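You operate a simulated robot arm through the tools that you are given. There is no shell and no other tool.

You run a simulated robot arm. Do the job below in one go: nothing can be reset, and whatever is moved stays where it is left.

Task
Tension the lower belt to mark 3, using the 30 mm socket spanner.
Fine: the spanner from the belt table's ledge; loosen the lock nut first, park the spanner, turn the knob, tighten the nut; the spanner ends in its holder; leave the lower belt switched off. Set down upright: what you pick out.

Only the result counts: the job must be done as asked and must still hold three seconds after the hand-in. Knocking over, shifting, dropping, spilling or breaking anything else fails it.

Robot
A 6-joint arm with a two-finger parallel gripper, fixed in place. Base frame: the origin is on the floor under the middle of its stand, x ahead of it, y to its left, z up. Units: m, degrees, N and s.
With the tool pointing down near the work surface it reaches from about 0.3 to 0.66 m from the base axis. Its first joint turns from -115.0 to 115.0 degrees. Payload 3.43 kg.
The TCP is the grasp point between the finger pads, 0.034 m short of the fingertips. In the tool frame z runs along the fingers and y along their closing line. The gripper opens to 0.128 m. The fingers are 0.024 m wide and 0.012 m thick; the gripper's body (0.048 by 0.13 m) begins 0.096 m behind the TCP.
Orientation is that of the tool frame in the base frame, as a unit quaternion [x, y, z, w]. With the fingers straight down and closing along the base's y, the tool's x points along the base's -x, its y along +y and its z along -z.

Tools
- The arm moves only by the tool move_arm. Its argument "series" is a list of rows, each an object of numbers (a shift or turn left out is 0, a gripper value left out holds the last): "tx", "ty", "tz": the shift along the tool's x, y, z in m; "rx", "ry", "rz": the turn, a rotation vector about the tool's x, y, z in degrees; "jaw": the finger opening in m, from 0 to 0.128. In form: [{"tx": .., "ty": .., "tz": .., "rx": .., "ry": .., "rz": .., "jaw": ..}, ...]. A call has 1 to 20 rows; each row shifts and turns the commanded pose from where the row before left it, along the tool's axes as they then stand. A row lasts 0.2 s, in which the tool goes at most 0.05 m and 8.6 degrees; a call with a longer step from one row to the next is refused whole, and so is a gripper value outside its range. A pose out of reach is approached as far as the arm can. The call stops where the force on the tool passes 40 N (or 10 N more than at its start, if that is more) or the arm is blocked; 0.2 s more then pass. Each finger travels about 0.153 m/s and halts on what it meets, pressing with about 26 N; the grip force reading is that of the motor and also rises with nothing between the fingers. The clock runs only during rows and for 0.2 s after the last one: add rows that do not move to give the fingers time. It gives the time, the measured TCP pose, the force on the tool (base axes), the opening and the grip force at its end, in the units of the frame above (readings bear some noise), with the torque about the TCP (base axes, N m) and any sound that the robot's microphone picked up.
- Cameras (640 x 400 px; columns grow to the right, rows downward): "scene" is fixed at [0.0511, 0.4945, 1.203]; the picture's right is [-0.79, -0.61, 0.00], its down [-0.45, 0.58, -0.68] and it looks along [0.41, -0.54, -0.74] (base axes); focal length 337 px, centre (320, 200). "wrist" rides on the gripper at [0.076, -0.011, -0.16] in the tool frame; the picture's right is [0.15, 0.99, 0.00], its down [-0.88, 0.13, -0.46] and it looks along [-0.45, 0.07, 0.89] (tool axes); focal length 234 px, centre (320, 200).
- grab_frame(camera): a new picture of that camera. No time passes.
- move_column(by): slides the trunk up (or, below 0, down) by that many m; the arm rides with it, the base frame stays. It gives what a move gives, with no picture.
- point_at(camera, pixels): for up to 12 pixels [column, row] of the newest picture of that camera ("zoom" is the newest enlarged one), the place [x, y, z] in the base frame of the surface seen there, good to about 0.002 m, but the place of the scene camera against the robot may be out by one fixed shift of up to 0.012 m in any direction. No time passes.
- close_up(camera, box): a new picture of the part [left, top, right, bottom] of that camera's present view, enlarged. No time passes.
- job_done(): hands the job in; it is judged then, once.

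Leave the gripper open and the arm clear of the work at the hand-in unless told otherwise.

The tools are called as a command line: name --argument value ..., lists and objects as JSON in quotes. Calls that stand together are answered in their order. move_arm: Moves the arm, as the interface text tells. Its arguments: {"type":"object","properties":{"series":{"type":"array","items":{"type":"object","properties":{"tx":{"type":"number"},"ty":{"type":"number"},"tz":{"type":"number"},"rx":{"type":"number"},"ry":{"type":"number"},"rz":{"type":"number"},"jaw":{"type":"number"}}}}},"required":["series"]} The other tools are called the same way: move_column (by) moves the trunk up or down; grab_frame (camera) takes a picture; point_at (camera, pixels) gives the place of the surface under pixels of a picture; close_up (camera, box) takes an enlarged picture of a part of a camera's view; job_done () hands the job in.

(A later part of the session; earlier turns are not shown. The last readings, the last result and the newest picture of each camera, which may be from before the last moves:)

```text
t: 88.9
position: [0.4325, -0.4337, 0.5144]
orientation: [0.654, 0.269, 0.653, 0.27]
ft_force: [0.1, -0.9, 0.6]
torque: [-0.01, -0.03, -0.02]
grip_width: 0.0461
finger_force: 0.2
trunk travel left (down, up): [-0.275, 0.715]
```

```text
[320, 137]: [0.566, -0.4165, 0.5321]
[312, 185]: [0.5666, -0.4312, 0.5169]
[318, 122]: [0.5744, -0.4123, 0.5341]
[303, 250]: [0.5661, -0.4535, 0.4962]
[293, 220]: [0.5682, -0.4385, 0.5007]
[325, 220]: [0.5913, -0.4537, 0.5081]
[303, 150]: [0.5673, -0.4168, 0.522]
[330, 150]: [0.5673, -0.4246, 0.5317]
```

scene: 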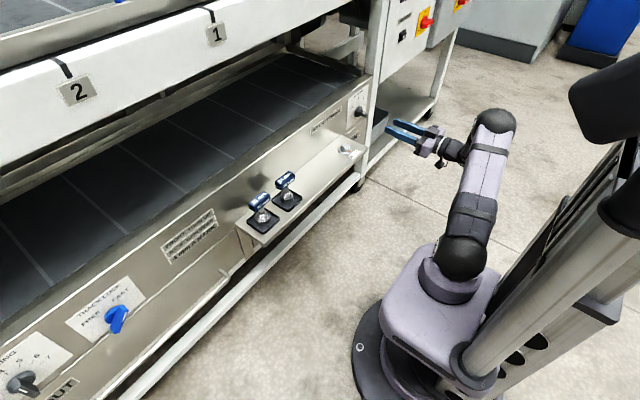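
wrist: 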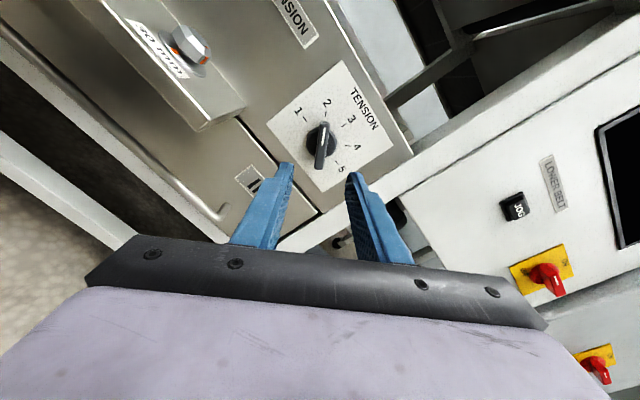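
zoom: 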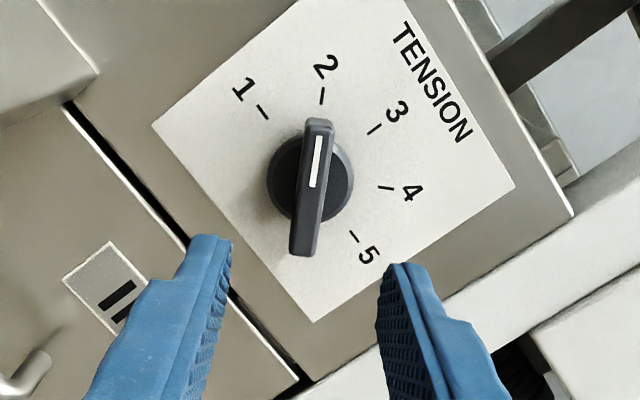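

The pull rod is far below (z 0.335). Bar about 13 mm wide, centred on the TCP axis. I advance 0.12 m so the fingertips reach x≈0.585 around the bar.

move_arm --series '[{"tz": 0.03}, {"tz": 0.03}, {"tz": 0.03}, {"tz": 0.02}, {"tz": 0.009}, {}, {}]'

close_up --camera "wrist" --box '[250, 80, 400, 220]'

close_up --camera "scene" --box '[320, 70, 420, 150]'

```text
t: 90.5
position: [0.5497, -0.4336, 0.5144]
orientation: [0.654, 0.27, 0.653, 0.271]
ft_force: [-0.4, 0.5, -1.0]
torque: [0.03, 0.03, -0.01]
grip_width: 0.0457
finger_force: 0.0
trunk travel left (down, up): [-0.275, 0.715]
```

```text
2.86 times, centred on (325, 150) of wrist
```

zoom: 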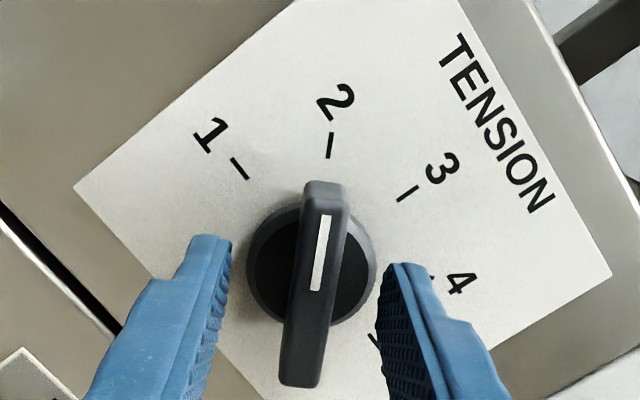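

```text
5.00 times, centred on (370, 110) of scene
```

zoom: 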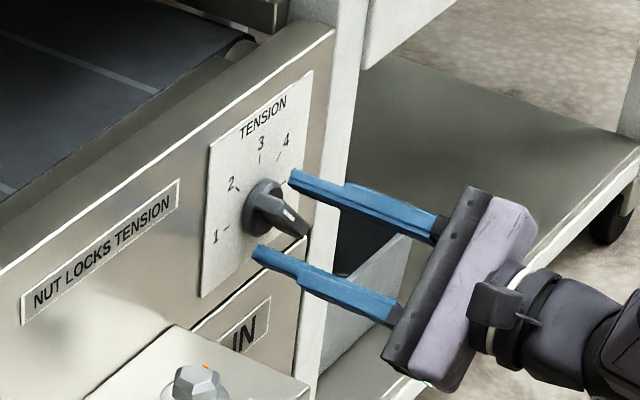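

The fingers straddle the bar well. I close them on it.

move_arm --series '[{"jaw": 0.03}, {"jaw": 0.015}, {"jaw": 0.004}, {}, {}]'

close_up --camera "wrist" --box '[250, 80, 400, 220]'

```text
t: 91.7
position: [0.5498, -0.4349, 0.5148]
orientation: [0.653, 0.269, 0.653, 0.274]
ft_force: [6.6, -11.3, 7.9]
torque: [0.02, 0.41, -0.25]
grip_width: 0.0127
finger_force: 45.0
trunk travel left (down, up): [-0.275, 0.715]
```

```text
2.86 times, centred on (325, 150) of wrist
```

zoom: 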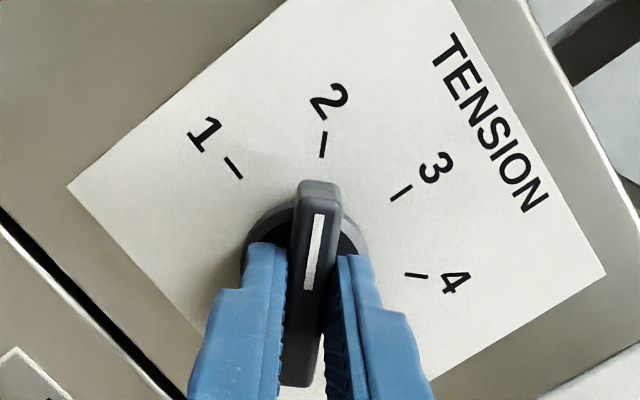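

Gripped (12.7 mm) with a side load of about 13 N along tool +y; I ease 1 mm that way and turn +20° clockwise (as seen from the robot).

move_arm --series '[{"ty": 0.0006}, {"ty": 0.0005}, {}, {"rz": 4}, {"rz": 4}, {"rz": 4}, {"rz": 4}, {"rz": 4}, {}]'

close_up --camera "wrist" --box '[250, 80, 400, 220]'

```text
t: 93.7
position: [0.5499, -0.436, 0.5156]
orientation: [0.691, 0.151, 0.69, 0.155]
ft_force: [2.4, -13.7, 7.6]
torque: [0.02, 1.16, -0.49]
grip_width: 0.0131
finger_force: 44.9
trunk travel left (down, up): [-0.275, 0.715]
```

```text
2.86 times, centred on (325, 150) of wrist
```

zoom: 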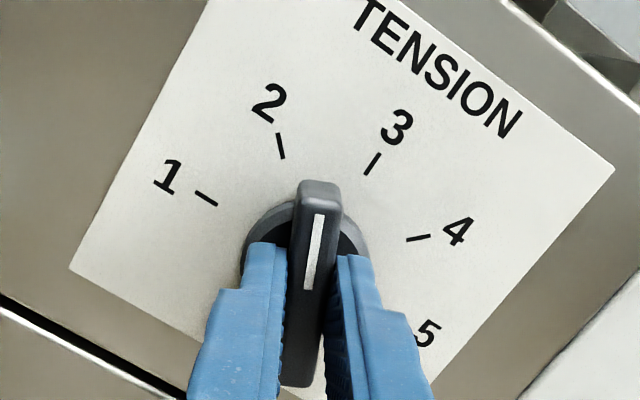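

The knob follows (white mark now between 2 and 3). I continue +12° and check again.

move_arm --series '[{"rz": 4}, {"rz": 4}, {"rz": 4}, {}]'

close_up --camera "wrist" --box '[250, 80, 400, 220]'

```text
t: 94.7
position: [0.5486, -0.4351, 0.5155]
orientation: [0.703, 0.078, 0.703, 0.081]
ft_force: [0.1, -14.2, 5.9]
torque: [0.02, 1.12, -0.28]
grip_width: 0.0127
finger_force: 45.1
trunk travel left (down, up): [-0.275, 0.715]
```

```text
2.86 times, centred on (325, 150) of wrist
```

zoom: 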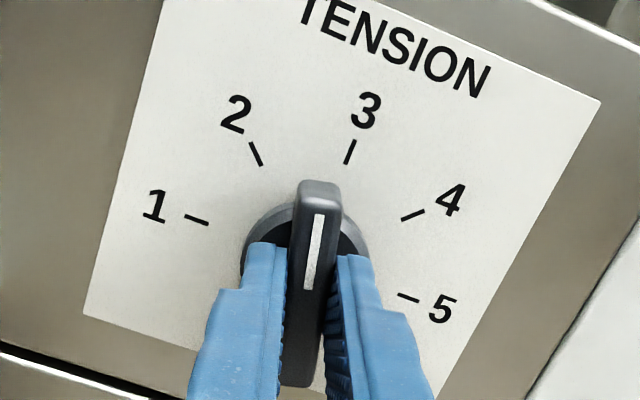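

move_arm --series '[{"rz": 4}, {"rz": 4}, {"rz": 4}, {"rz": 1}, {}]'

close_up --camera "wrist" --box '[250, 80, 400, 220]'

point_at --camera "zoom" --pixels '[[318, 217], [308, 285], [323, 185], [296, 385]]'

```text
t: 95.9
position: [0.549, -0.4347, 0.5142]
orientation: [0.707, 0.0, 0.707, 0.0]
ft_force: [-7.1, -13.5, 6.5]
torque: [0.02, 1.06, 0.01]
grip_width: 0.0128
finger_force: 45.5
trunk travel left (down, up): [-0.275, 0.715]
```

```text
2.86 times, centred on (325, 150) of wrist
```

zoom: 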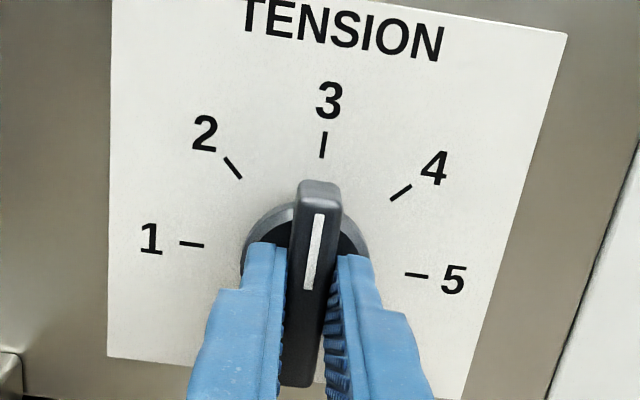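

```text
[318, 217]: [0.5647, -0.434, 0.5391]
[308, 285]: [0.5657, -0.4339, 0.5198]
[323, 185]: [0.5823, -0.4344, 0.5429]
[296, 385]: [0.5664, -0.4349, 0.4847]
```

The white mark is now vertical at mark 3 (line from z 0.520 to 0.539, y -0.434, within about 0.5°). I open the fingers and check again.

move_arm --series '[{"jaw": 0.02}, {"jaw": 0.03}, {"jaw": 0.046}, {}, {}]'

close_up --camera "wrist" --box '[250, 80, 400, 220]'

point_at --camera "zoom" --pixels '[[318, 217], [308, 285], [323, 185], [300, 380], [323, 145]]'

```text
t: 97.1
position: [0.5499, -0.4339, 0.515]
orientation: [0.707, -0.001, 0.707, 0.001]
ft_force: [0.3, 0.3, -0.1]
torque: [0.0, -0.02, -0.01]
grip_width: 0.0461
finger_force: 0.0
trunk travel left (down, up): [-0.275, 0.715]
```

```text
2.86 times, centred on (325, 150) of wrist
```

zoom: 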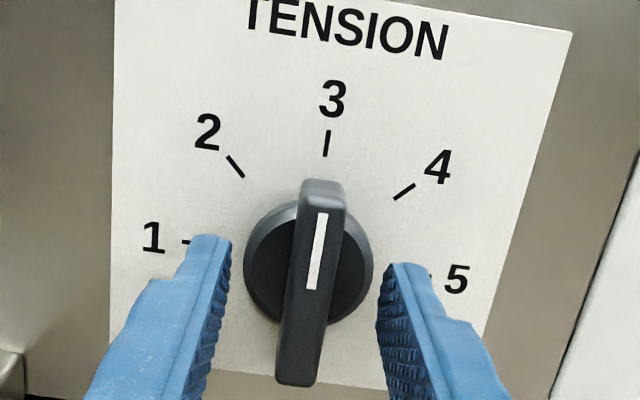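

```text
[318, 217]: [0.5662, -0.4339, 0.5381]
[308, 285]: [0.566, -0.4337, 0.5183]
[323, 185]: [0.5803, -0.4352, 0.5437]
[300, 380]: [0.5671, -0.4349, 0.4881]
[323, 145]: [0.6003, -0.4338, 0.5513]
```

The knob stands at 3 after release. I retreat straight back 0.17 m, then roll -90°.

move_arm --series '[{"tz": -0.02}, {"tz": -0.03}, {"tz": -0.04}, {"tz": -0.04}, {"tz": -0.04}, {"rz": -8.1818}, {"rz": -8.1818}, {"rz": -8.1818}, {"rz": -8.1818}, {"rz": -8.1818}, {"rz": -8.1818}, {"rz": -8.1818}, {"rz": -8.1818}, {"rz": -8.1818}, {"rz": -8.1818}, {"rz": -8.1818}, {}]'

close_up --camera "scene" --box '[320, 70, 400, 160]'

```text
t: 100.7
position: [0.3804, -0.4341, 0.5144]
orientation: [0.5, 0.5, 0.499, 0.501]
ft_force: [-0.3, 0.8, -0.7]
torque: [0.01, 0.01, 0.0]
grip_width: 0.046
finger_force: 0.1
trunk travel left (down, up): [-0.275, 0.715]
```

```text
4.44 times, centred on (360, 115) of scene
```

zoom: 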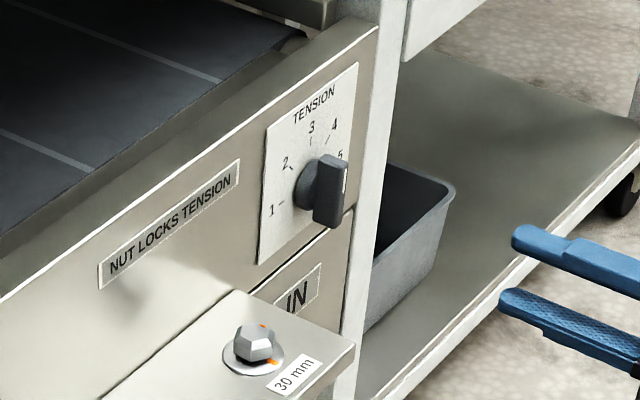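

The knob's bar is vertical with the mark up at 3. Now I tilt the hand back down (about tool x, +90°).

move_arm --series '[{"rx": 8.1818}, {"rx": 8.1818}, {"rx": 8.1818}, {"rx": 8.1818}, {"rx": 8.1818}, {"rx": 8.1818}, {"rx": 8.1818}, {"rx": 8.1818}, {"rx": 8.1818}, {"rx": 8.1818}, {"rx": 8.1818}, {}]'

grab_frame --camera "scene"

```text
t: 103.3
position: [0.3802, -0.4334, 0.5145]
orientation: [0.708, 0.706, 0.0, -0.001]
ft_force: [-0.4, 0.3, -0.7]
torque: [0.02, 0.01, 0.06]
grip_width: 0.046
finger_force: 0.0
trunk travel left (down, up): [-0.275, 0.715]
```

```text
taken
```

scene: 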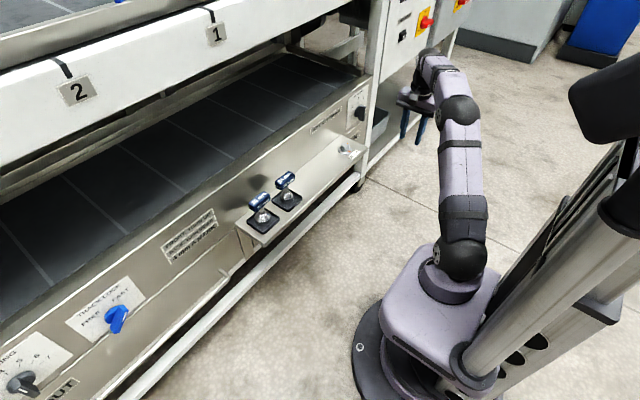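

Tool down, heading as for the spanner. I raise the trunk back by 0.25 m, then look.

move_column --by 0.25

grab_frame --camera "scene"

```text
t: 105.9
position: [0.3804, -0.4332, 0.7642]
orientation: [0.708, 0.706, 0.0, 0.0]
ft_force: [-0.7, -0.2, 0.2]
torque: [0.04, 0.01, -0.03]
grip_width: 0.046
finger_force: 0.1
trunk travel left (down, up): [-0.525, 0.465]
```

```text
taken
```

scene: 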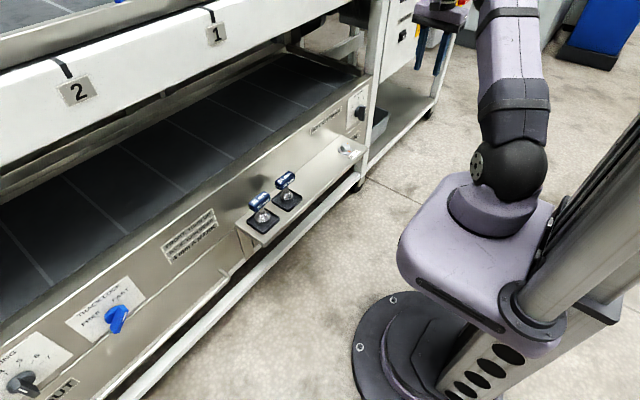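

I travel back to the spanner: to about (0.42, 0.126, 0.69).

move_arm --series '[{"tx": 0.043, "ty": 0.003, "tz": 0.0057, "jaw": 0.06}, {"tx": 0.043, "ty": 0.003, "tz": 0.0057}, {"tx": 0.043, "ty": 0.003, "tz": 0.0057}, {"tx": 0.043, "ty": 0.003, "tz": 0.0057}, {"tx": 0.043, "ty": 0.003, "tz": 0.0057}, {"tx": 0.043, "ty": 0.003, "tz": 0.0057}, {"tx": 0.043, "ty": 0.003, "tz": 0.0057}, {"tx": 0.043, "ty": 0.003, "tz": 0.0057}, {"tx": 0.043, "ty": 0.003, "tz": 0.0057}, {"tx": 0.043, "ty": 0.003, "tz": 0.0057}, {"tx": 0.043, "ty": 0.003, "tz": 0.0057}, {"tx": 0.043, "ty": 0.003, "tz": 0.0057}, {"tx": 0.043, "ty": 0.003, "tz": 0.0057}, {}, {}]'

grab_frame --camera "wrist"

close_up --camera "wrist" --box '[340, 80, 480, 210]'

```text
t: 109.1
position: [0.4214, 0.1244, 0.6898]
orientation: [0.708, 0.706, 0.0, 0.0]
ft_force: [-0.3, 0.1, 0.1]
torque: [0.01, -0.02, 0.01]
grip_width: 0.0599
finger_force: 0.1
trunk travel left (down, up): [-0.525, 0.465]
```

```text
taken
```

wrist: 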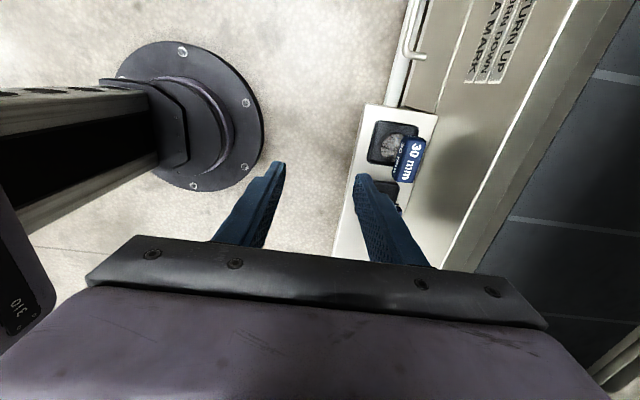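

```text
3.08 times, centred on (410, 145) of wrist
```

zoom: 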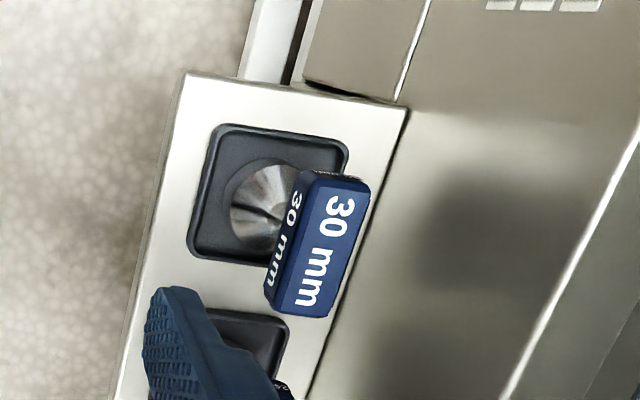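

point_at --camera "zoom" --pixels '[[315, 180], [362, 190], [275, 290], [325, 308], [318, 245], [345, 180], [300, 312]]'

```text
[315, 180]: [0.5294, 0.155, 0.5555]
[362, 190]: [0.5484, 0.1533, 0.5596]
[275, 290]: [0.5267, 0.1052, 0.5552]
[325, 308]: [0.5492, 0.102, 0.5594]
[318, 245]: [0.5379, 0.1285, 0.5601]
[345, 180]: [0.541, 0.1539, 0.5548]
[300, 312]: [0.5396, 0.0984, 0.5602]
```

The handle's centre is (0.540, 0.127). I move above it and down to z≈0.63, then check.

move_arm --series '[{"ty": 0.04, "tx": 0.001}, {"ty": 0.04}, {"ty": 0.0403}, {"tz": 0.03}, {"tz": 0.03}, {}]'

close_up --camera "wrist" --box '[260, 100, 400, 240]'

point_at --camera "zoom" --pixels '[[258, 200], [262, 200], [266, 200], [326, 200], [330, 200], [334, 200], [300, 112], [290, 258], [290, 266], [310, 108]]'

```text
t: 110.5
position: [0.5413, 0.125, 0.6307]
orientation: [0.708, 0.707, 0.0, 0.0]
ft_force: [-0.7, 0.4, -0.2]
torque: [-0.02, 0.01, 0.02]
grip_width: 0.0602
finger_force: 0.1
trunk travel left (down, up): [-0.525, 0.465]
```

```text
2.86 times, centred on (330, 170) of wrist
```

zoom: 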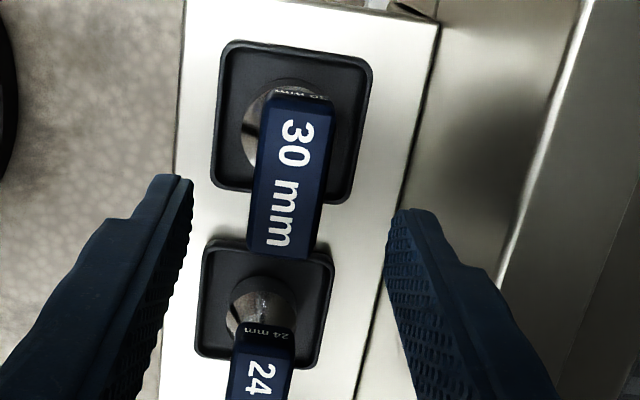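

```text
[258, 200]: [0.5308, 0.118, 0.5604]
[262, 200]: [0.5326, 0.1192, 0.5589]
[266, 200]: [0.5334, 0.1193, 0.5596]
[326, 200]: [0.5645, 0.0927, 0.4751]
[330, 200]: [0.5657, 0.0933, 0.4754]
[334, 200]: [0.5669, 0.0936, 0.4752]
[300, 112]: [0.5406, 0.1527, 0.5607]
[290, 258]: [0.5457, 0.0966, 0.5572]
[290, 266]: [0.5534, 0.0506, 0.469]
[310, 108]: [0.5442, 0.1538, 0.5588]
```

Centred. I go down to z≈0.5537 and close on the handle.

move_arm --series '[{"tz": 0.03}, {"tz": 0.03}, {"tz": 0.0163}, {}, {"jaw": 0.03}, {"jaw": 0.01}, {}, {}]'

```text
t: 112.3
position: [0.5407, 0.125, 0.5537]
orientation: [0.708, 0.706, 0.001, 0.0]
ft_force: [-0.2, 0.5, 0.6]
torque: [0.03, 0.01, 0.0]
grip_width: 0.0259
finger_force: 25.9
trunk travel left (down, up): [-0.525, 0.465]
```

Gripped (25.9 mm). I lift 0.13 m, back out, carry to y≈-0.2745, then over the nut, and turn to the lift-off heading (-64.9°).

move_arm --series '[{"tz": -0.01}, {"tz": -0.04}, {"tz": -0.04}, {"tz": -0.04}, {"ty": -0.04}, {"ty": -0.04}, {"tx": -0.04}, {"tx": -0.04}, {"tx": -0.04}, {"tx": -0.04}, {"tx": -0.04}, {"tx": -0.04}, {"tx": -0.04}, {"tx": -0.04}, {"tx": -0.04}, {"tx": -0.04}, {}]'

move_arm --series '[{"ty": 0.04}, {"ty": 0.04}, {"rz": -8.1125}, {"rz": -8.1125}, {"rz": -8.1125}, {"rz": -8.1125}, {"rz": -8.1125}, {"rz": -8.1125}, {"rz": -8.1125}, {"rz": -8.1125}, {"tz": 0.04}, {"tz": 0.04}, {}, {}]'

close_up --camera "scene" --box '[305, 90, 385, 170]'

close_up --camera "scene" --box '[210, 150, 310, 250]'

```text
t: 115.9
position: [0.4579, -0.2742, 0.6835]
orientation: [0.708, 0.706, 0.001, 0.0]
ft_force: [0.3, -0.1, -3.4]
torque: [0.0, -0.02, 0.03]
grip_width: 0.026
finger_force: 26.1
trunk travel left (down, up): [-0.525, 0.465]
```

```text
t: 118.9
position: [0.54, -0.2747, 0.6035]
orientation: [0.218, 0.976, 0.0, 0.0]
ft_force: [0.9, 0.0, -2.2]
torque: [-0.04, 0.03, 0.0]
grip_width: 0.0258
finger_force: 25.7
trunk travel left (down, up): [-0.525, 0.465]
```

```text
5.00 times, centred on (345, 130) of scene
```

zoom: 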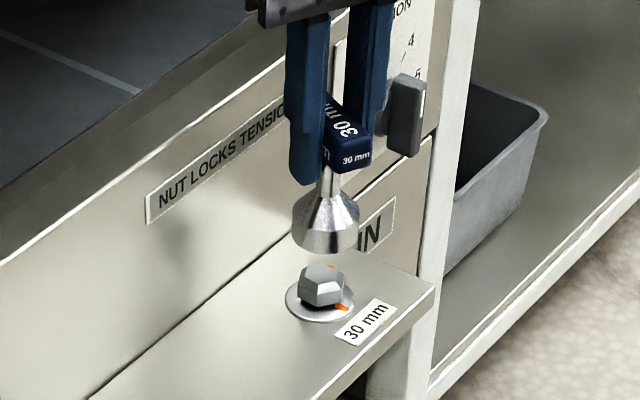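

```text
4.00 times, centred on (260, 200) of scene
```

zoom: 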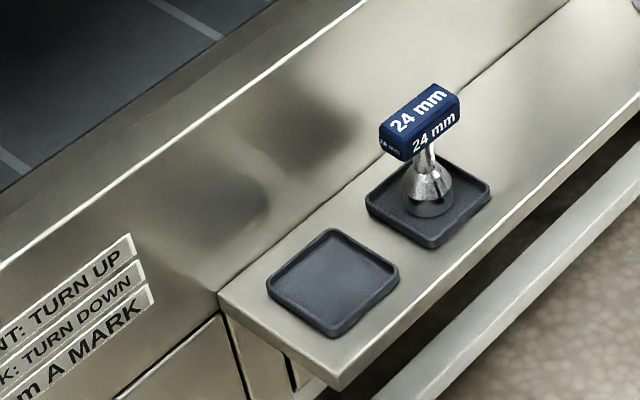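

Over the nut with the matching heading. I lower to just above contact, then in 2 mm steps.

move_arm --series '[{"tz": 0.012}, {"tz": 0.012}, {"tz": 0.006}, {}, {"tz": 0.002}, {}, {"tz": 0.002}, {}]'

```text
t: 120.7
position: [0.5414, -0.2743, 0.57]
orientation: [0.218, 0.976, 0.0, 0.0]
ft_force: [0.7, -0.9, -2.1]
torque: [0.01, 0.0, -0.01]
grip_width: 0.0259
finger_force: 25.9
trunk travel left (down, up): [-0.525, 0.465]
```

move_arm --series '[{"tz": 0.002}, {}, {"tz": 0.002}, {}, {"tz": 0.002}, {}, {"tz": 0.001}, {}]'

```text
t: 122.5
position: [0.54, -0.2739, 0.5623]
orientation: [0.219, 0.976, 0.0, 0.0]
ft_force: [-0.4, -0.7, -2.0]
torque: [-0.02, 0.01, -0.01]
grip_width: 0.0257
finger_force: 26.1
trunk travel left (down, up): [-0.525, 0.465]
```

move_arm --series '[{"tz": 0.002}, {}, {"tz": 0.002}, {}, {"tz": 0.002}, {}, {"tz": 0.002}, {}]'

```text
t: 124.3
position: [0.541, -0.274, 0.5523]
orientation: [0.219, 0.976, 0.0, -0.001]
ft_force: [2.7, -6.7, -8.3]
torque: [-0.44, -0.18, -0.01]
grip_width: 0.0256
finger_force: 25.6
trunk travel left (down, up): [-0.525, 0.465]
```

Seated nearly fully; I ease the side load (2.7, -6.7 N) and go down the last 2 mm.

move_arm --series '[{"tx": -0.0006, "ty": -0.0006}, {}, {"tz": 0.001}, {}, {"tz": 0.001}, {}]'

close_up --camera "scene" --box '[325, 120, 365, 160]'

```text
t: 125.7
position: [0.5395, -0.2755, 0.553]
orientation: [0.219, 0.976, 0.001, -0.001]
ft_force: [0.0, 0.8, -1.9]
torque: [0.03, 0.06, -0.02]
grip_width: 0.0257
finger_force: 25.7
trunk travel left (down, up): [-0.525, 0.465]
```

```text
10.00 times, centred on (345, 140) of scene
```

zoom: 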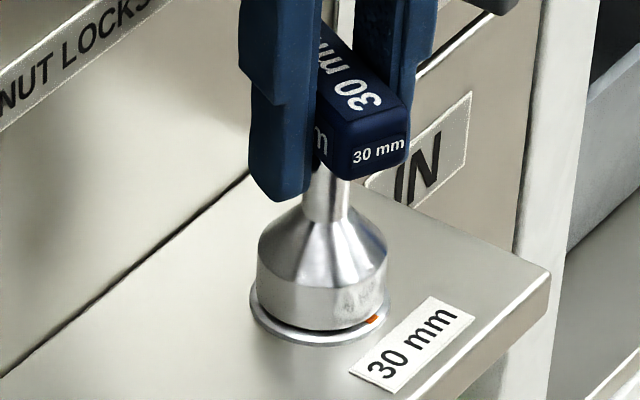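

move_arm --series '[{"tz": 0.001}, {}, {"tz": 0.001}, {}, {"rz": 4}, {"rz": 4}, {"rz": 4}, {"rz": 4}, {"rz": 4}, {}]'

```text
t: 127.9
position: [0.5398, -0.2746, 0.5502]
orientation: [0.385, 0.923, 0.0, -0.002]
ft_force: [-0.9, 0.2, -2.6]
torque: [0.0, 0.08, -0.02]
grip_width: 0.0257
finger_force: 26.0
trunk travel left (down, up): [-0.525, 0.465]
```

Turning clockwise smoothly (20°). I continue with 35° more.

move_arm --series '[{"rz": 5}, {"rz": 5}, {"rz": 5}, {"rz": 5}, {"rz": 5}, {"rz": 5}, {"rz": 5}, {}]'

```text
t: 129.7
position: [0.5406, -0.2744, 0.5518]
orientation: [0.646, 0.764, 0.0, 0.001]
ft_force: [-0.4, 1.6, -1.1]
torque: [0.05, 0.04, -0.02]
grip_width: 0.0256
finger_force: 26.3
trunk travel left (down, up): [-0.525, 0.465]
```

move_arm --series '[{"rz": 5}, {"rz": 5}, {"rz": 5}, {"rz": 5}, {"rz": 5}, {"rz": 5}, {}]'

```text
t: 131.3
position: [0.5409, -0.2751, 0.5515]
orientation: [0.821, 0.571, -0.001, -0.001]
ft_force: [-2.2, 2.3, -3.5]
torque: [0.21, 0.13, 0.0]
grip_width: 0.0257
finger_force: 26.2
trunk travel left (down, up): [-0.525, 0.465]
```

Near the original position (heading 69.6°). I go on in 3° steps, watching for the torque of the tight nut.

move_arm --series '[{"rz": 2.5}, {"rz": 2.5}, {}, {}]'

move_arm --series '[{"rz": 2}, {"rz": 2}, {}, {}]'

```text
t: 132.3
position: [0.5408, -0.2752, 0.5514]
orientation: [0.845, 0.535, -0.001, 0.0]
ft_force: [-1.0, 2.7, -4.6]
torque: [0.23, 0.06, 0.02]
grip_width: 0.0259
finger_force: 26.4
trunk travel left (down, up): [-0.525, 0.465]
```

```text
t: 133.3
position: [0.5407, -0.2764, 0.5519]
orientation: [0.863, 0.505, 0.0, 0.0]
ft_force: [-0.1, 3.3, -4.0]
torque: [0.22, 0.02, 0.01]
grip_width: 0.0259
finger_force: 25.7
trunk travel left (down, up): [-0.525, 0.465]
```

move_arm --series '[{"rz": 2}, {"rz": 2}, {}, {}]'

close_up --camera "scene" --box '[325, 120, 365, 160]'

```text
t: 134.3
position: [0.541, -0.2744, 0.5524]
orientation: [0.88, 0.475, 0.0, 0.001]
ft_force: [-1.2, 0.2, -2.0]
torque: [0.01, 0.03, 0.0]
grip_width: 0.0258
finger_force: 25.9
trunk travel left (down, up): [-0.525, 0.465]
```

```text
10.00 times, centred on (345, 140) of scene
```

zoom: 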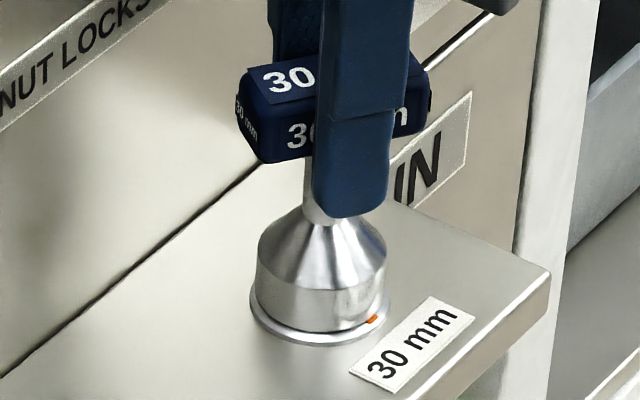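

move_arm --series '[{"rz": 1.5}, {"rz": 1.5}, {}, {}]'

```text
t: 135.3
position: [0.5402, -0.2759, 0.5521]
orientation: [0.892, 0.452, 0.0, 0.0]
ft_force: [-0.3, -0.9, -2.7]
torque: [0.02, 0.01, 0.02]
grip_width: 0.0256
finger_force: 26.2
trunk travel left (down, up): [-0.525, 0.465]
```

No torque yet at heading 53.7°. I lift off 4 cm to inspect the nut's mark.

move_arm --series '[{"tz": -0.005}, {"tz": -0.01}, {"tz": -0.015}, {"tz": -0.015}, {}]'

close_up --camera "scene" --box '[325, 125, 365, 165]'

grab_frame --camera "wrist"

```text
t: 136.5
position: [0.5406, -0.2752, 0.5972]
orientation: [0.892, 0.453, 0.0, 0.001]
ft_force: [-0.2, -0.1, -1.6]
torque: [0.0, -0.05, 0.05]
grip_width: 0.0259
finger_force: 26.3
trunk travel left (down, up): [-0.525, 0.465]
```

```text
10.00 times, centred on (345, 145) of scene
```

zoom: 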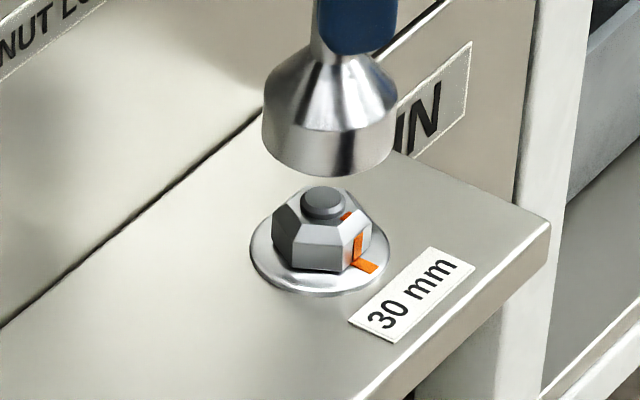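

```text
taken
```

wrist: 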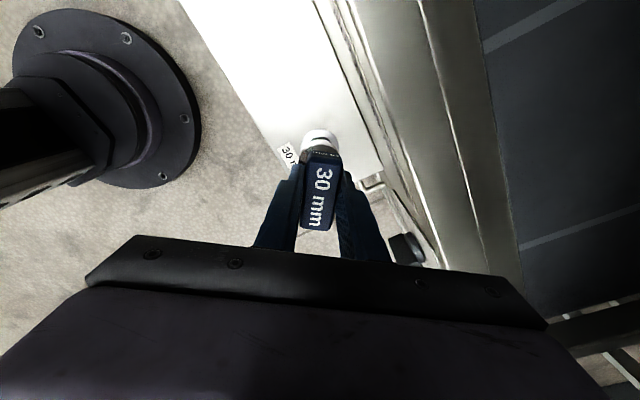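

close_up --camera "scene" --box '[330, 138, 370, 165]'

close_up --camera "wrist" --box '[270, 110, 370, 190]'

```text
14.81 times, centred on (350, 152) of scene
```

zoom: 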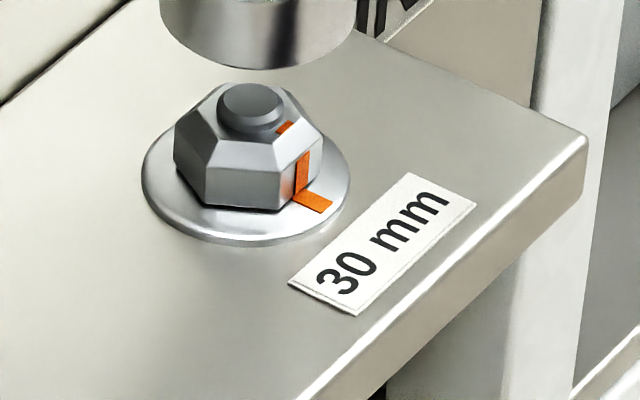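

```text
5.00 times, centred on (320, 150) of wrist
```

zoom: 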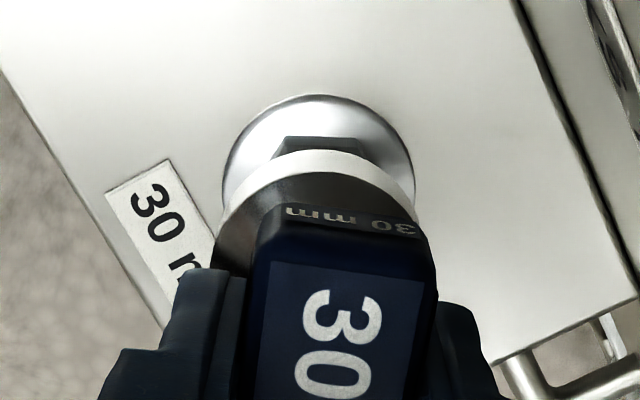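

The marks look as at the start, but I felt no tightening torque, so I want a precise comparison from the same wrist viewpoint I used before loosening: TCP (0.46, -0.331, 0.684), heading 90°.

move_arm --series '[{"tz": -0.04}, {"tz": -0.0467}, {"rz": -7.26}, {"rz": -7.26}, {"rz": -7.26}, {"rz": -7.26}, {"rz": -7.26}, {"ty": -0.04}, {"ty": -0.0405}, {"tx": -0.028}, {"tx": -0.028}, {}, {}]'

grab_frame --camera "wrist"

close_up --camera "wrist" --box '[350, 75, 414, 130]'

```text
t: 139.3
position: [0.4592, -0.332, 0.6834]
orientation: [0.707, 0.708, 0.0, -0.001]
ft_force: [-0.5, -0.1, -1.3]
torque: [0.0, -0.02, 0.02]
grip_width: 0.0255
finger_force: 26.4
trunk travel left (down, up): [-0.525, 0.465]
```

```text
taken
```

wrist: 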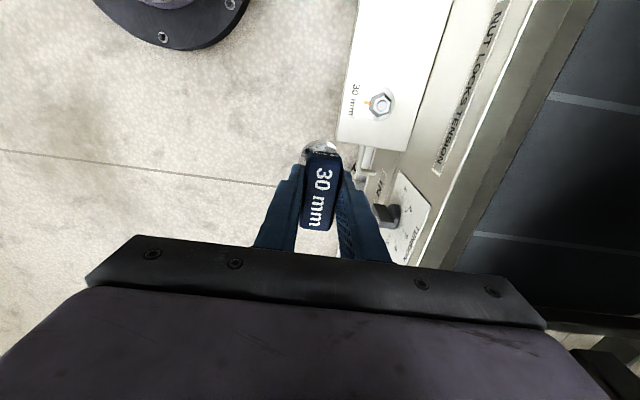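

```text
7.27 times, centred on (382, 102) of wrist
```

zoom: 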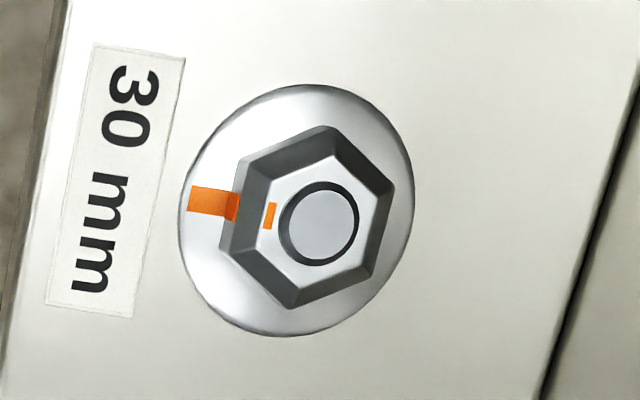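

close_up --camera "wrist" --box '[365, 90, 397, 116]'

point_at --camera "zoom" --pixels '[[185, 215], [215, 220], [255, 225], [330, 240], [420, 110], [535, 215], [500, 370], [355, 430], [225, 310], [255, 155]]'

```text
15.38 times, centred on (381, 103) of wrist
```

zoom: 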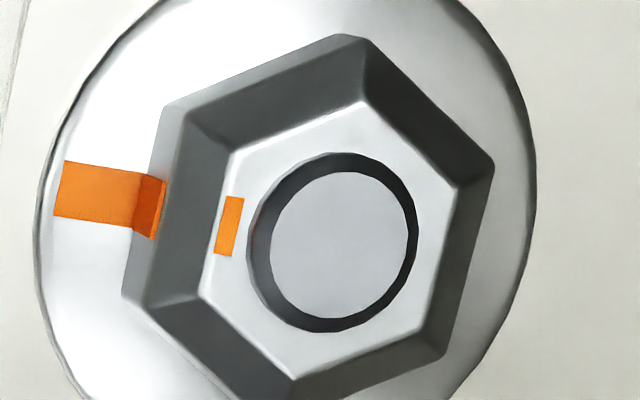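

```text
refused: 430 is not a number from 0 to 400
```

The mark comparison shows the nut back at its original angle within about 1.5°. To be sure it is truly tight (at its stop), I re-seat the socket at heading ≈62° and press a few degrees further clockwise, looking for torque.

move_arm --series '[{"tx": 0.028}, {"tx": 0.0285}, {"ty": 0.04}, {"ty": 0.0405}, {"rz": 7}, {"rz": 7}, {"rz": 7}, {"rz": 7}, {"tz": 0.04}, {"tz": 0.04}, {"tz": 0.02}, {"tz": 0.01}, {}, {}]'

close_up --camera "scene" --box '[305, 90, 385, 170]'

```text
t: 142.3
position: [0.5394, -0.273, 0.5734]
orientation: [0.857, 0.515, 0.0, -0.001]
ft_force: [0.2, 0.5, -1.4]
torque: [0.02, -0.03, 0.03]
grip_width: 0.0256
finger_force: 26.3
trunk travel left (down, up): [-0.525, 0.465]
```

```text
5.00 times, centred on (345, 130) of scene
```

zoom: 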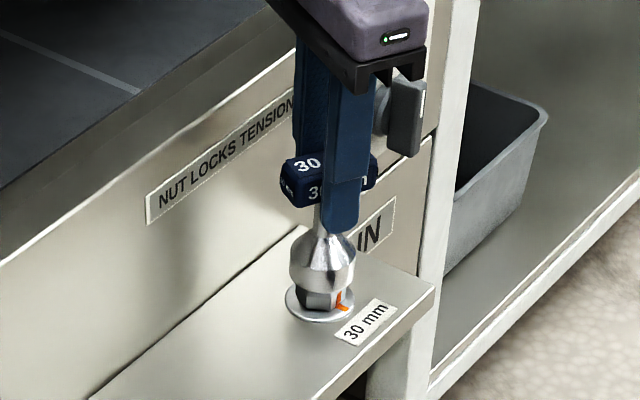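

Just above the nut. I lower onto it in 2 mm steps.

move_arm --series '[{"tz": 0.002}, {}, {"tz": 0.002}, {}, {"tz": 0.002}, {}, {"tz": 0.002}, {}]'

move_arm --series '[{"tz": 0.002}, {}, {"tz": 0.002}, {}, {"tz": 0.002}, {}]'

```text
t: 144.1
position: [0.541, -0.2744, 0.5644]
orientation: [0.857, 0.516, 0.0, 0.0]
ft_force: [-0.9, 1.2, -1.8]
torque: [0.04, -0.03, -0.01]
grip_width: 0.0259
finger_force: 25.7
trunk travel left (down, up): [-0.525, 0.465]
```

```text
t: 145.5
position: [0.5399, -0.275, 0.558]
orientation: [0.857, 0.516, 0.0, 0.0]
ft_force: [-0.2, 0.2, -2.8]
torque: [-0.01, -0.01, 0.04]
grip_width: 0.0256
finger_force: 26.1
trunk travel left (down, up): [-0.525, 0.465]
```

move_arm --series '[{"tz": 0.002}, {}, {"tz": 0.002}, {}, {"tz": 0.002}, {}, {"tz": 0.001}, {}]'

```text
t: 147.3
position: [0.5411, -0.2746, 0.5529]
orientation: [0.857, 0.516, 0.0, 0.0]
ft_force: [-0.1, 0.6, -2.4]
torque: [0.0, 0.03, -0.03]
grip_width: 0.0256
finger_force: 26.2
trunk travel left (down, up): [-0.525, 0.465]
```

Seated. Now clockwise: 8° quickly to heading 54°, then 2° at a time with torque readings.

move_arm --series '[{"rz": 3}, {"rz": 3}, {"rz": 2}, {}]'

move_arm --series '[{"rz": 2}, {}, {}]'

```text
t: 148.3
position: [0.539, -0.2747, 0.553]
orientation: [0.891, 0.454, 0.0, 0.001]
ft_force: [0.0, 0.2, -1.6]
torque: [0.02, -0.02, -0.01]
grip_width: 0.0258
finger_force: 25.4
trunk travel left (down, up): [-0.525, 0.465]
```

```text
t: 149.1
position: [0.5395, -0.2747, 0.5524]
orientation: [0.899, 0.439, 0.0, 0.0]
ft_force: [-0.5, -0.2, -2.1]
torque: [0.0, 0.02, -0.02]
grip_width: 0.026
finger_force: 26.5
trunk travel left (down, up): [-0.525, 0.465]
```

move_arm --series '[{"rz": 2}, {}, {}]'

move_arm --series '[{"rz": 2}, {}, {}]'

```text
t: 149.9
position: [0.5401, -0.2751, 0.5517]
orientation: [0.906, 0.423, -0.001, 0.001]
ft_force: [-0.4, -3.4, -1.7]
torque: [-0.23, 0.12, 0.53]
grip_width: 0.0258
finger_force: 25.8
trunk travel left (down, up): [-0.525, 0.465]
```

```text
t: 150.7
position: [0.5415, -0.274, 0.5528]
orientation: [0.914, 0.407, -0.001, 0.0]
ft_force: [2.2, -1.1, -0.7]
torque: [-0.11, -0.03, 0.8]
grip_width: 0.0263
finger_force: 26.6
trunk travel left (down, up): [-0.525, 0.465]
```

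Torque now rises: 0.53 then 0.8 N m — the nut is hard against its stop. One more 2° for firmness.

move_arm --series '[{"rz": 2}, {}, {}]'

```text
t: 151.5
position: [0.5398, -0.2751, 0.5529]
orientation: [0.921, 0.391, 0.0, 0.0]
ft_force: [4.2, 1.0, -0.8]
torque: [0.06, -0.2, 0.86]
grip_width: 0.027
finger_force: 26.2
trunk travel left (down, up): [-0.525, 0.465]
```

The grip begins to yield at 0.86 N m, so the nut is firmly tight. I back off 12° inside the free play (no loosening) and lift off.

move_arm --series '[{"rz": -3}, {"rz": -3}, {"rz": -3}, {"rz": -3}, {}, {}]'

```text
t: 152.9
position: [0.5394, -0.2745, 0.5533]
orientation: [0.874, 0.485, 0.0, -0.001]
ft_force: [0.1, -4.9, -1.6]
torque: [-0.36, 0.0, -0.07]
grip_width: 0.0258
finger_force: 25.3
trunk travel left (down, up): [-0.525, 0.465]
```

move_arm --series '[{"tz": -0.004}, {"tz": -0.008}, {"tz": -0.012}, {"tz": -0.016}, {"tz": -0.02}, {"tz": -0.03}, {"tz": -0.04}, {}]'

close_up --camera "scene" --box '[330, 138, 370, 165]'

grab_frame --camera "wrist"

```text
t: 154.7
position: [0.541, -0.2748, 0.6812]
orientation: [0.874, 0.486, 0.0, -0.001]
ft_force: [-0.8, -0.9, -2.5]
torque: [0.0, 0.0, -0.02]
grip_width: 0.0259
finger_force: 26.0
trunk travel left (down, up): [-0.525, 0.465]
```

```text
14.81 times, centred on (350, 152) of scene
```

zoom: 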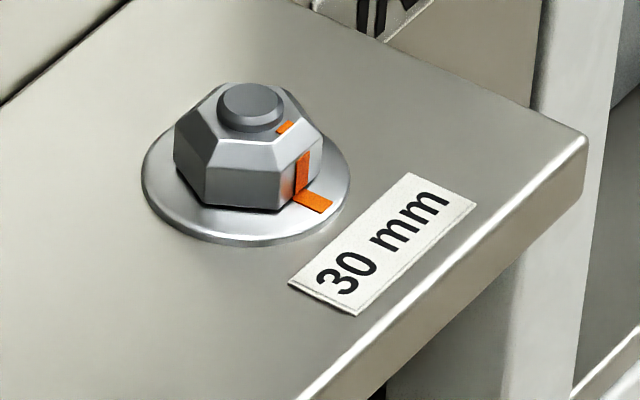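

```text
taken
```

wrist: 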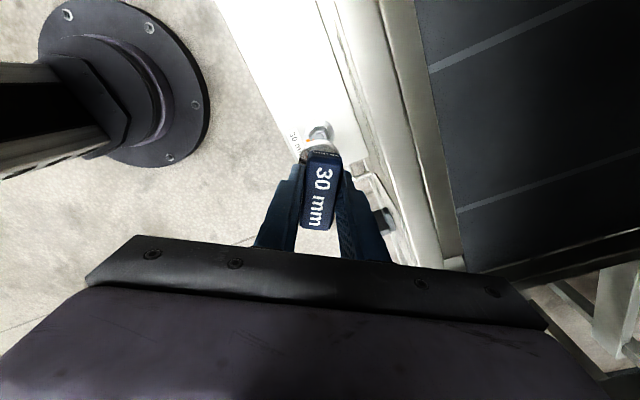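

The nut's marks are aligned exactly as at the start: tight. I turn to heading 90°, back out and carry the spanner to its tray.

move_arm --series '[{"rz": -7.96}, {"rz": -7.96}, {"rz": -7.96}, {"rz": -7.96}, {"ty": -0.04}, {"ty": -0.04}, {"tz": -0.008}, {}]'

move_arm --series '[{"tx": 0.04}, {"tx": 0.04}, {"tx": 0.04}, {"tx": 0.04}, {"tx": 0.04}, {"tx": 0.04}, {"tx": 0.04}, {"tx": 0.04}, {"tx": 0.04}, {"tx": 0.0405}, {}, {}]'

close_up --camera "wrist" --box '[290, 95, 420, 240]'

point_at --camera "zoom" --pixels '[[310, 130], [304, 130], [298, 130], [408, 135], [414, 135], [365, 70], [365, 76], [350, 180], [350, 188], [230, 165], [210, 368], [225, 260]]'

```text
t: 156.5
position: [0.4599, -0.2751, 0.6903]
orientation: [0.708, 0.706, 0.0, 0.0]
ft_force: [-0.2, 0.4, -2.3]
torque: [-0.03, -0.01, 0.04]
grip_width: 0.0257
finger_force: 26.0
trunk travel left (down, up): [-0.525, 0.465]
```

```text
t: 159.1
position: [0.4608, 0.1259, 0.69]
orientation: [0.707, 0.707, 0.0, 0.001]
ft_force: [0.7, -0.5, -1.9]
torque: [0.01, -0.03, 0.0]
grip_width: 0.0254
finger_force: 26.2
trunk travel left (down, up): [-0.525, 0.465]
```

```text
2.76 times, centred on (355, 168) of wrist
```

zoom: 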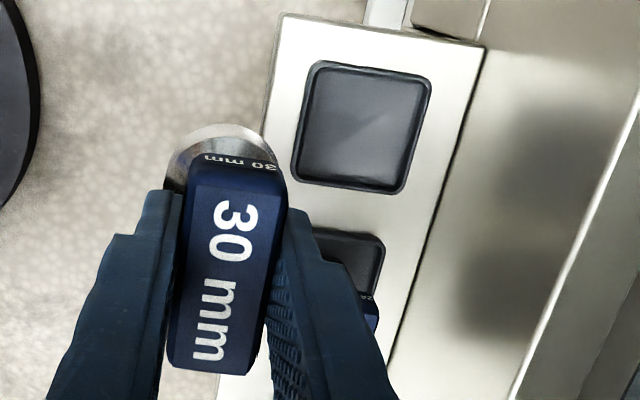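

```text
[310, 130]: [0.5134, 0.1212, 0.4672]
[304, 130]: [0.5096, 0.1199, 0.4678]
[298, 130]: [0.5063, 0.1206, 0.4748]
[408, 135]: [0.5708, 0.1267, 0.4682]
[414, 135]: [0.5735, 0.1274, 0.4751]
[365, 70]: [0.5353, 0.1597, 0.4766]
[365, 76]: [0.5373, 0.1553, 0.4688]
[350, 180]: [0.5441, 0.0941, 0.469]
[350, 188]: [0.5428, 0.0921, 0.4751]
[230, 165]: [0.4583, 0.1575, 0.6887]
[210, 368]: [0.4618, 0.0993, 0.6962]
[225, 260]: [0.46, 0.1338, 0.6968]
```

Same geometry as before. I move over the tray and lower to just above standing height.

move_arm --series '[{"ty": 0.04}, {"ty": 0.04}, {"tz": 0.04}, {"tz": 0.04}, {"tz": 0.03}, {"tz": 0.021}, {}, {}]'

move_arm --series '[{"tz": 0.0015}, {}, {"tz": 0.0015}, {}, {"tz": 0.001}, {}]'

```text
t: 160.9
position: [0.5425, 0.1267, 0.5583]
orientation: [0.708, 0.706, 0.001, 0.0]
ft_force: [-0.2, 0.9, -2.2]
torque: [0.01, -0.02, -0.01]
grip_width: 0.0255
finger_force: 26.0
trunk travel left (down, up): [-0.525, 0.465]
```

```text
t: 162.3
position: [0.5422, 0.1269, 0.5542]
orientation: [0.707, 0.707, 0.001, 0.001]
ft_force: [0.1, 0.5, -1.3]
torque: [0.01, 0.0, -0.01]
grip_width: 0.0259
finger_force: 25.7
trunk travel left (down, up): [-0.525, 0.465]
```

move_arm --series '[{"tz": 0.001}, {}, {"tz": 0.0007}, {}]'

```text
t: 163.3
position: [0.5424, 0.1263, 0.5557]
orientation: [0.707, 0.707, 0.0, 0.0]
ft_force: [-2.2, 1.8, 3.2]
torque: [0.0, 0.2, -0.04]
grip_width: 0.0259
finger_force: 25.9
trunk travel left (down, up): [-0.525, 0.465]
```

It stands (3 N up). I open the fingers slowly to 0.06 and look.

move_arm --series '[{"tz": -0.0004}, {"jaw": 0.032}, {"jaw": 0.045}, {"jaw": 0.06}, {}]'

close_up --camera "scene" --box '[210, 150, 310, 250]'

```text
t: 164.5
position: [0.5422, 0.1255, 0.5544]
orientation: [0.708, 0.706, 0.0, 0.0]
ft_force: [0.8, 0.1, -0.1]
torque: [0.03, -0.01, 0.01]
grip_width: 0.0602
finger_force: 0.0
trunk travel left (down, up): [-0.525, 0.465]
```

```text
4.00 times, centred on (260, 200) of scene
```

zoom: 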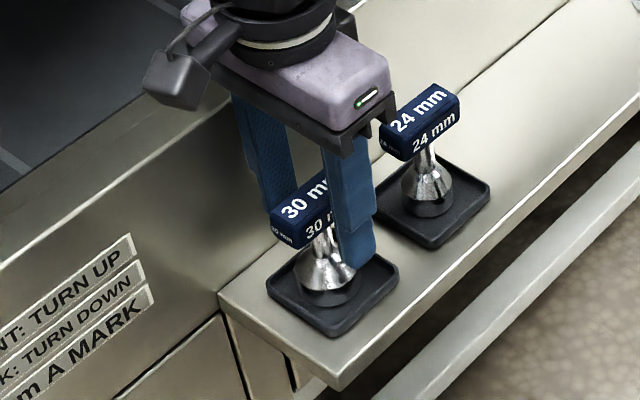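

The spanner stands upright in its tray. I rise straight up 0.14 m, then back away to x≈0.38 and open the jaw wider.

move_arm --series '[{"tz": -0.02}, {"tz": -0.04}, {"tz": -0.04}, {"tz": -0.04}, {"ty": -0.04}, {"ty": -0.04}, {"ty": -0.04}, {"ty": -0.04}, {"jaw": 0.1}, {}, {}]'

grab_frame --camera "scene"

close_up --camera "scene" --box '[220, 140, 380, 240]'

close_up --camera "scene" --box '[332, 85, 380, 125]'

point_at --camera "zoom" --pixels '[[402, 215], [398, 195], [365, 200], [365, 300], [339, 168]]'

close_up --camera "scene" --box '[370, 0, 470, 60]'

```text
t: 166.9
position: [0.3802, 0.1249, 0.6937]
orientation: [0.709, 0.706, 0.0, 0.0]
ft_force: [-0.3, 0.3, -0.9]
torque: [-0.03, 0.0, 0.0]
grip_width: 0.0997
finger_force: 0.0
trunk travel left (down, up): [-0.525, 0.465]
```

```text
taken
```

scene: 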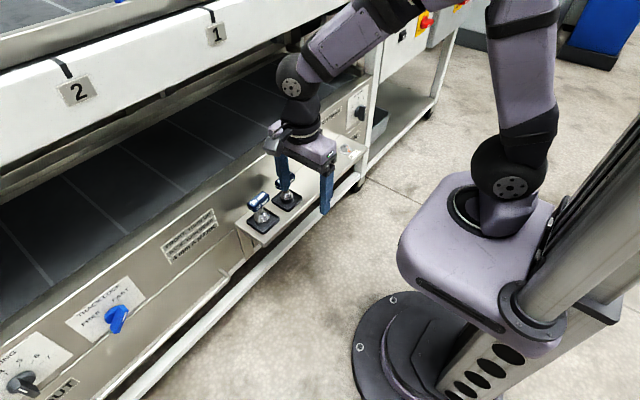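

```text
4.00 times, centred on (300, 190) of scene
```

zoom: 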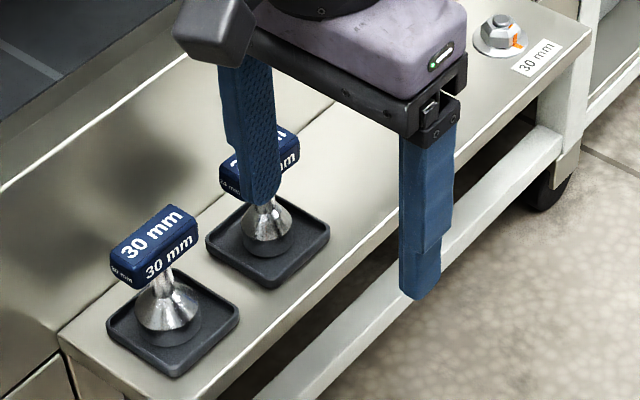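

```text
10.00 times, centred on (356, 105) of scene
```

zoom: 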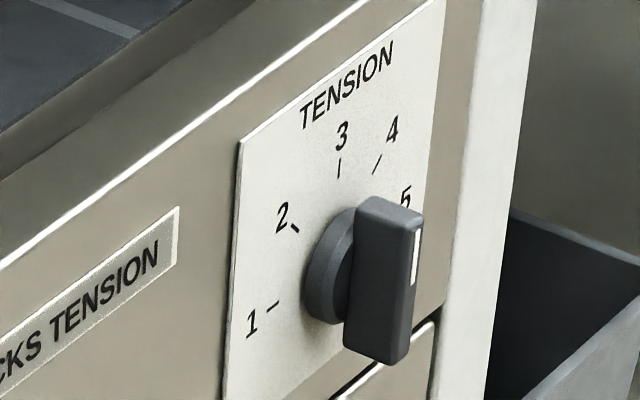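

```text
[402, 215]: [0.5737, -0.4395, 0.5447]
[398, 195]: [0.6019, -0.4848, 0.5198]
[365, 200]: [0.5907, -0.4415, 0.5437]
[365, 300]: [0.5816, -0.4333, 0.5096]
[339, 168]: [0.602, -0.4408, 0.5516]
```

```text
6.40 times, centred on (420, 30) of scene
```

zoom: 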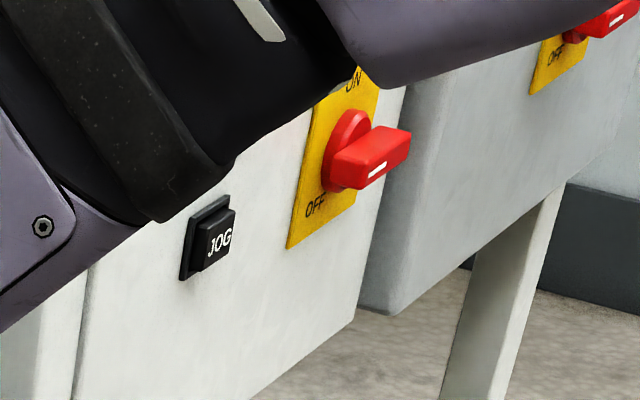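

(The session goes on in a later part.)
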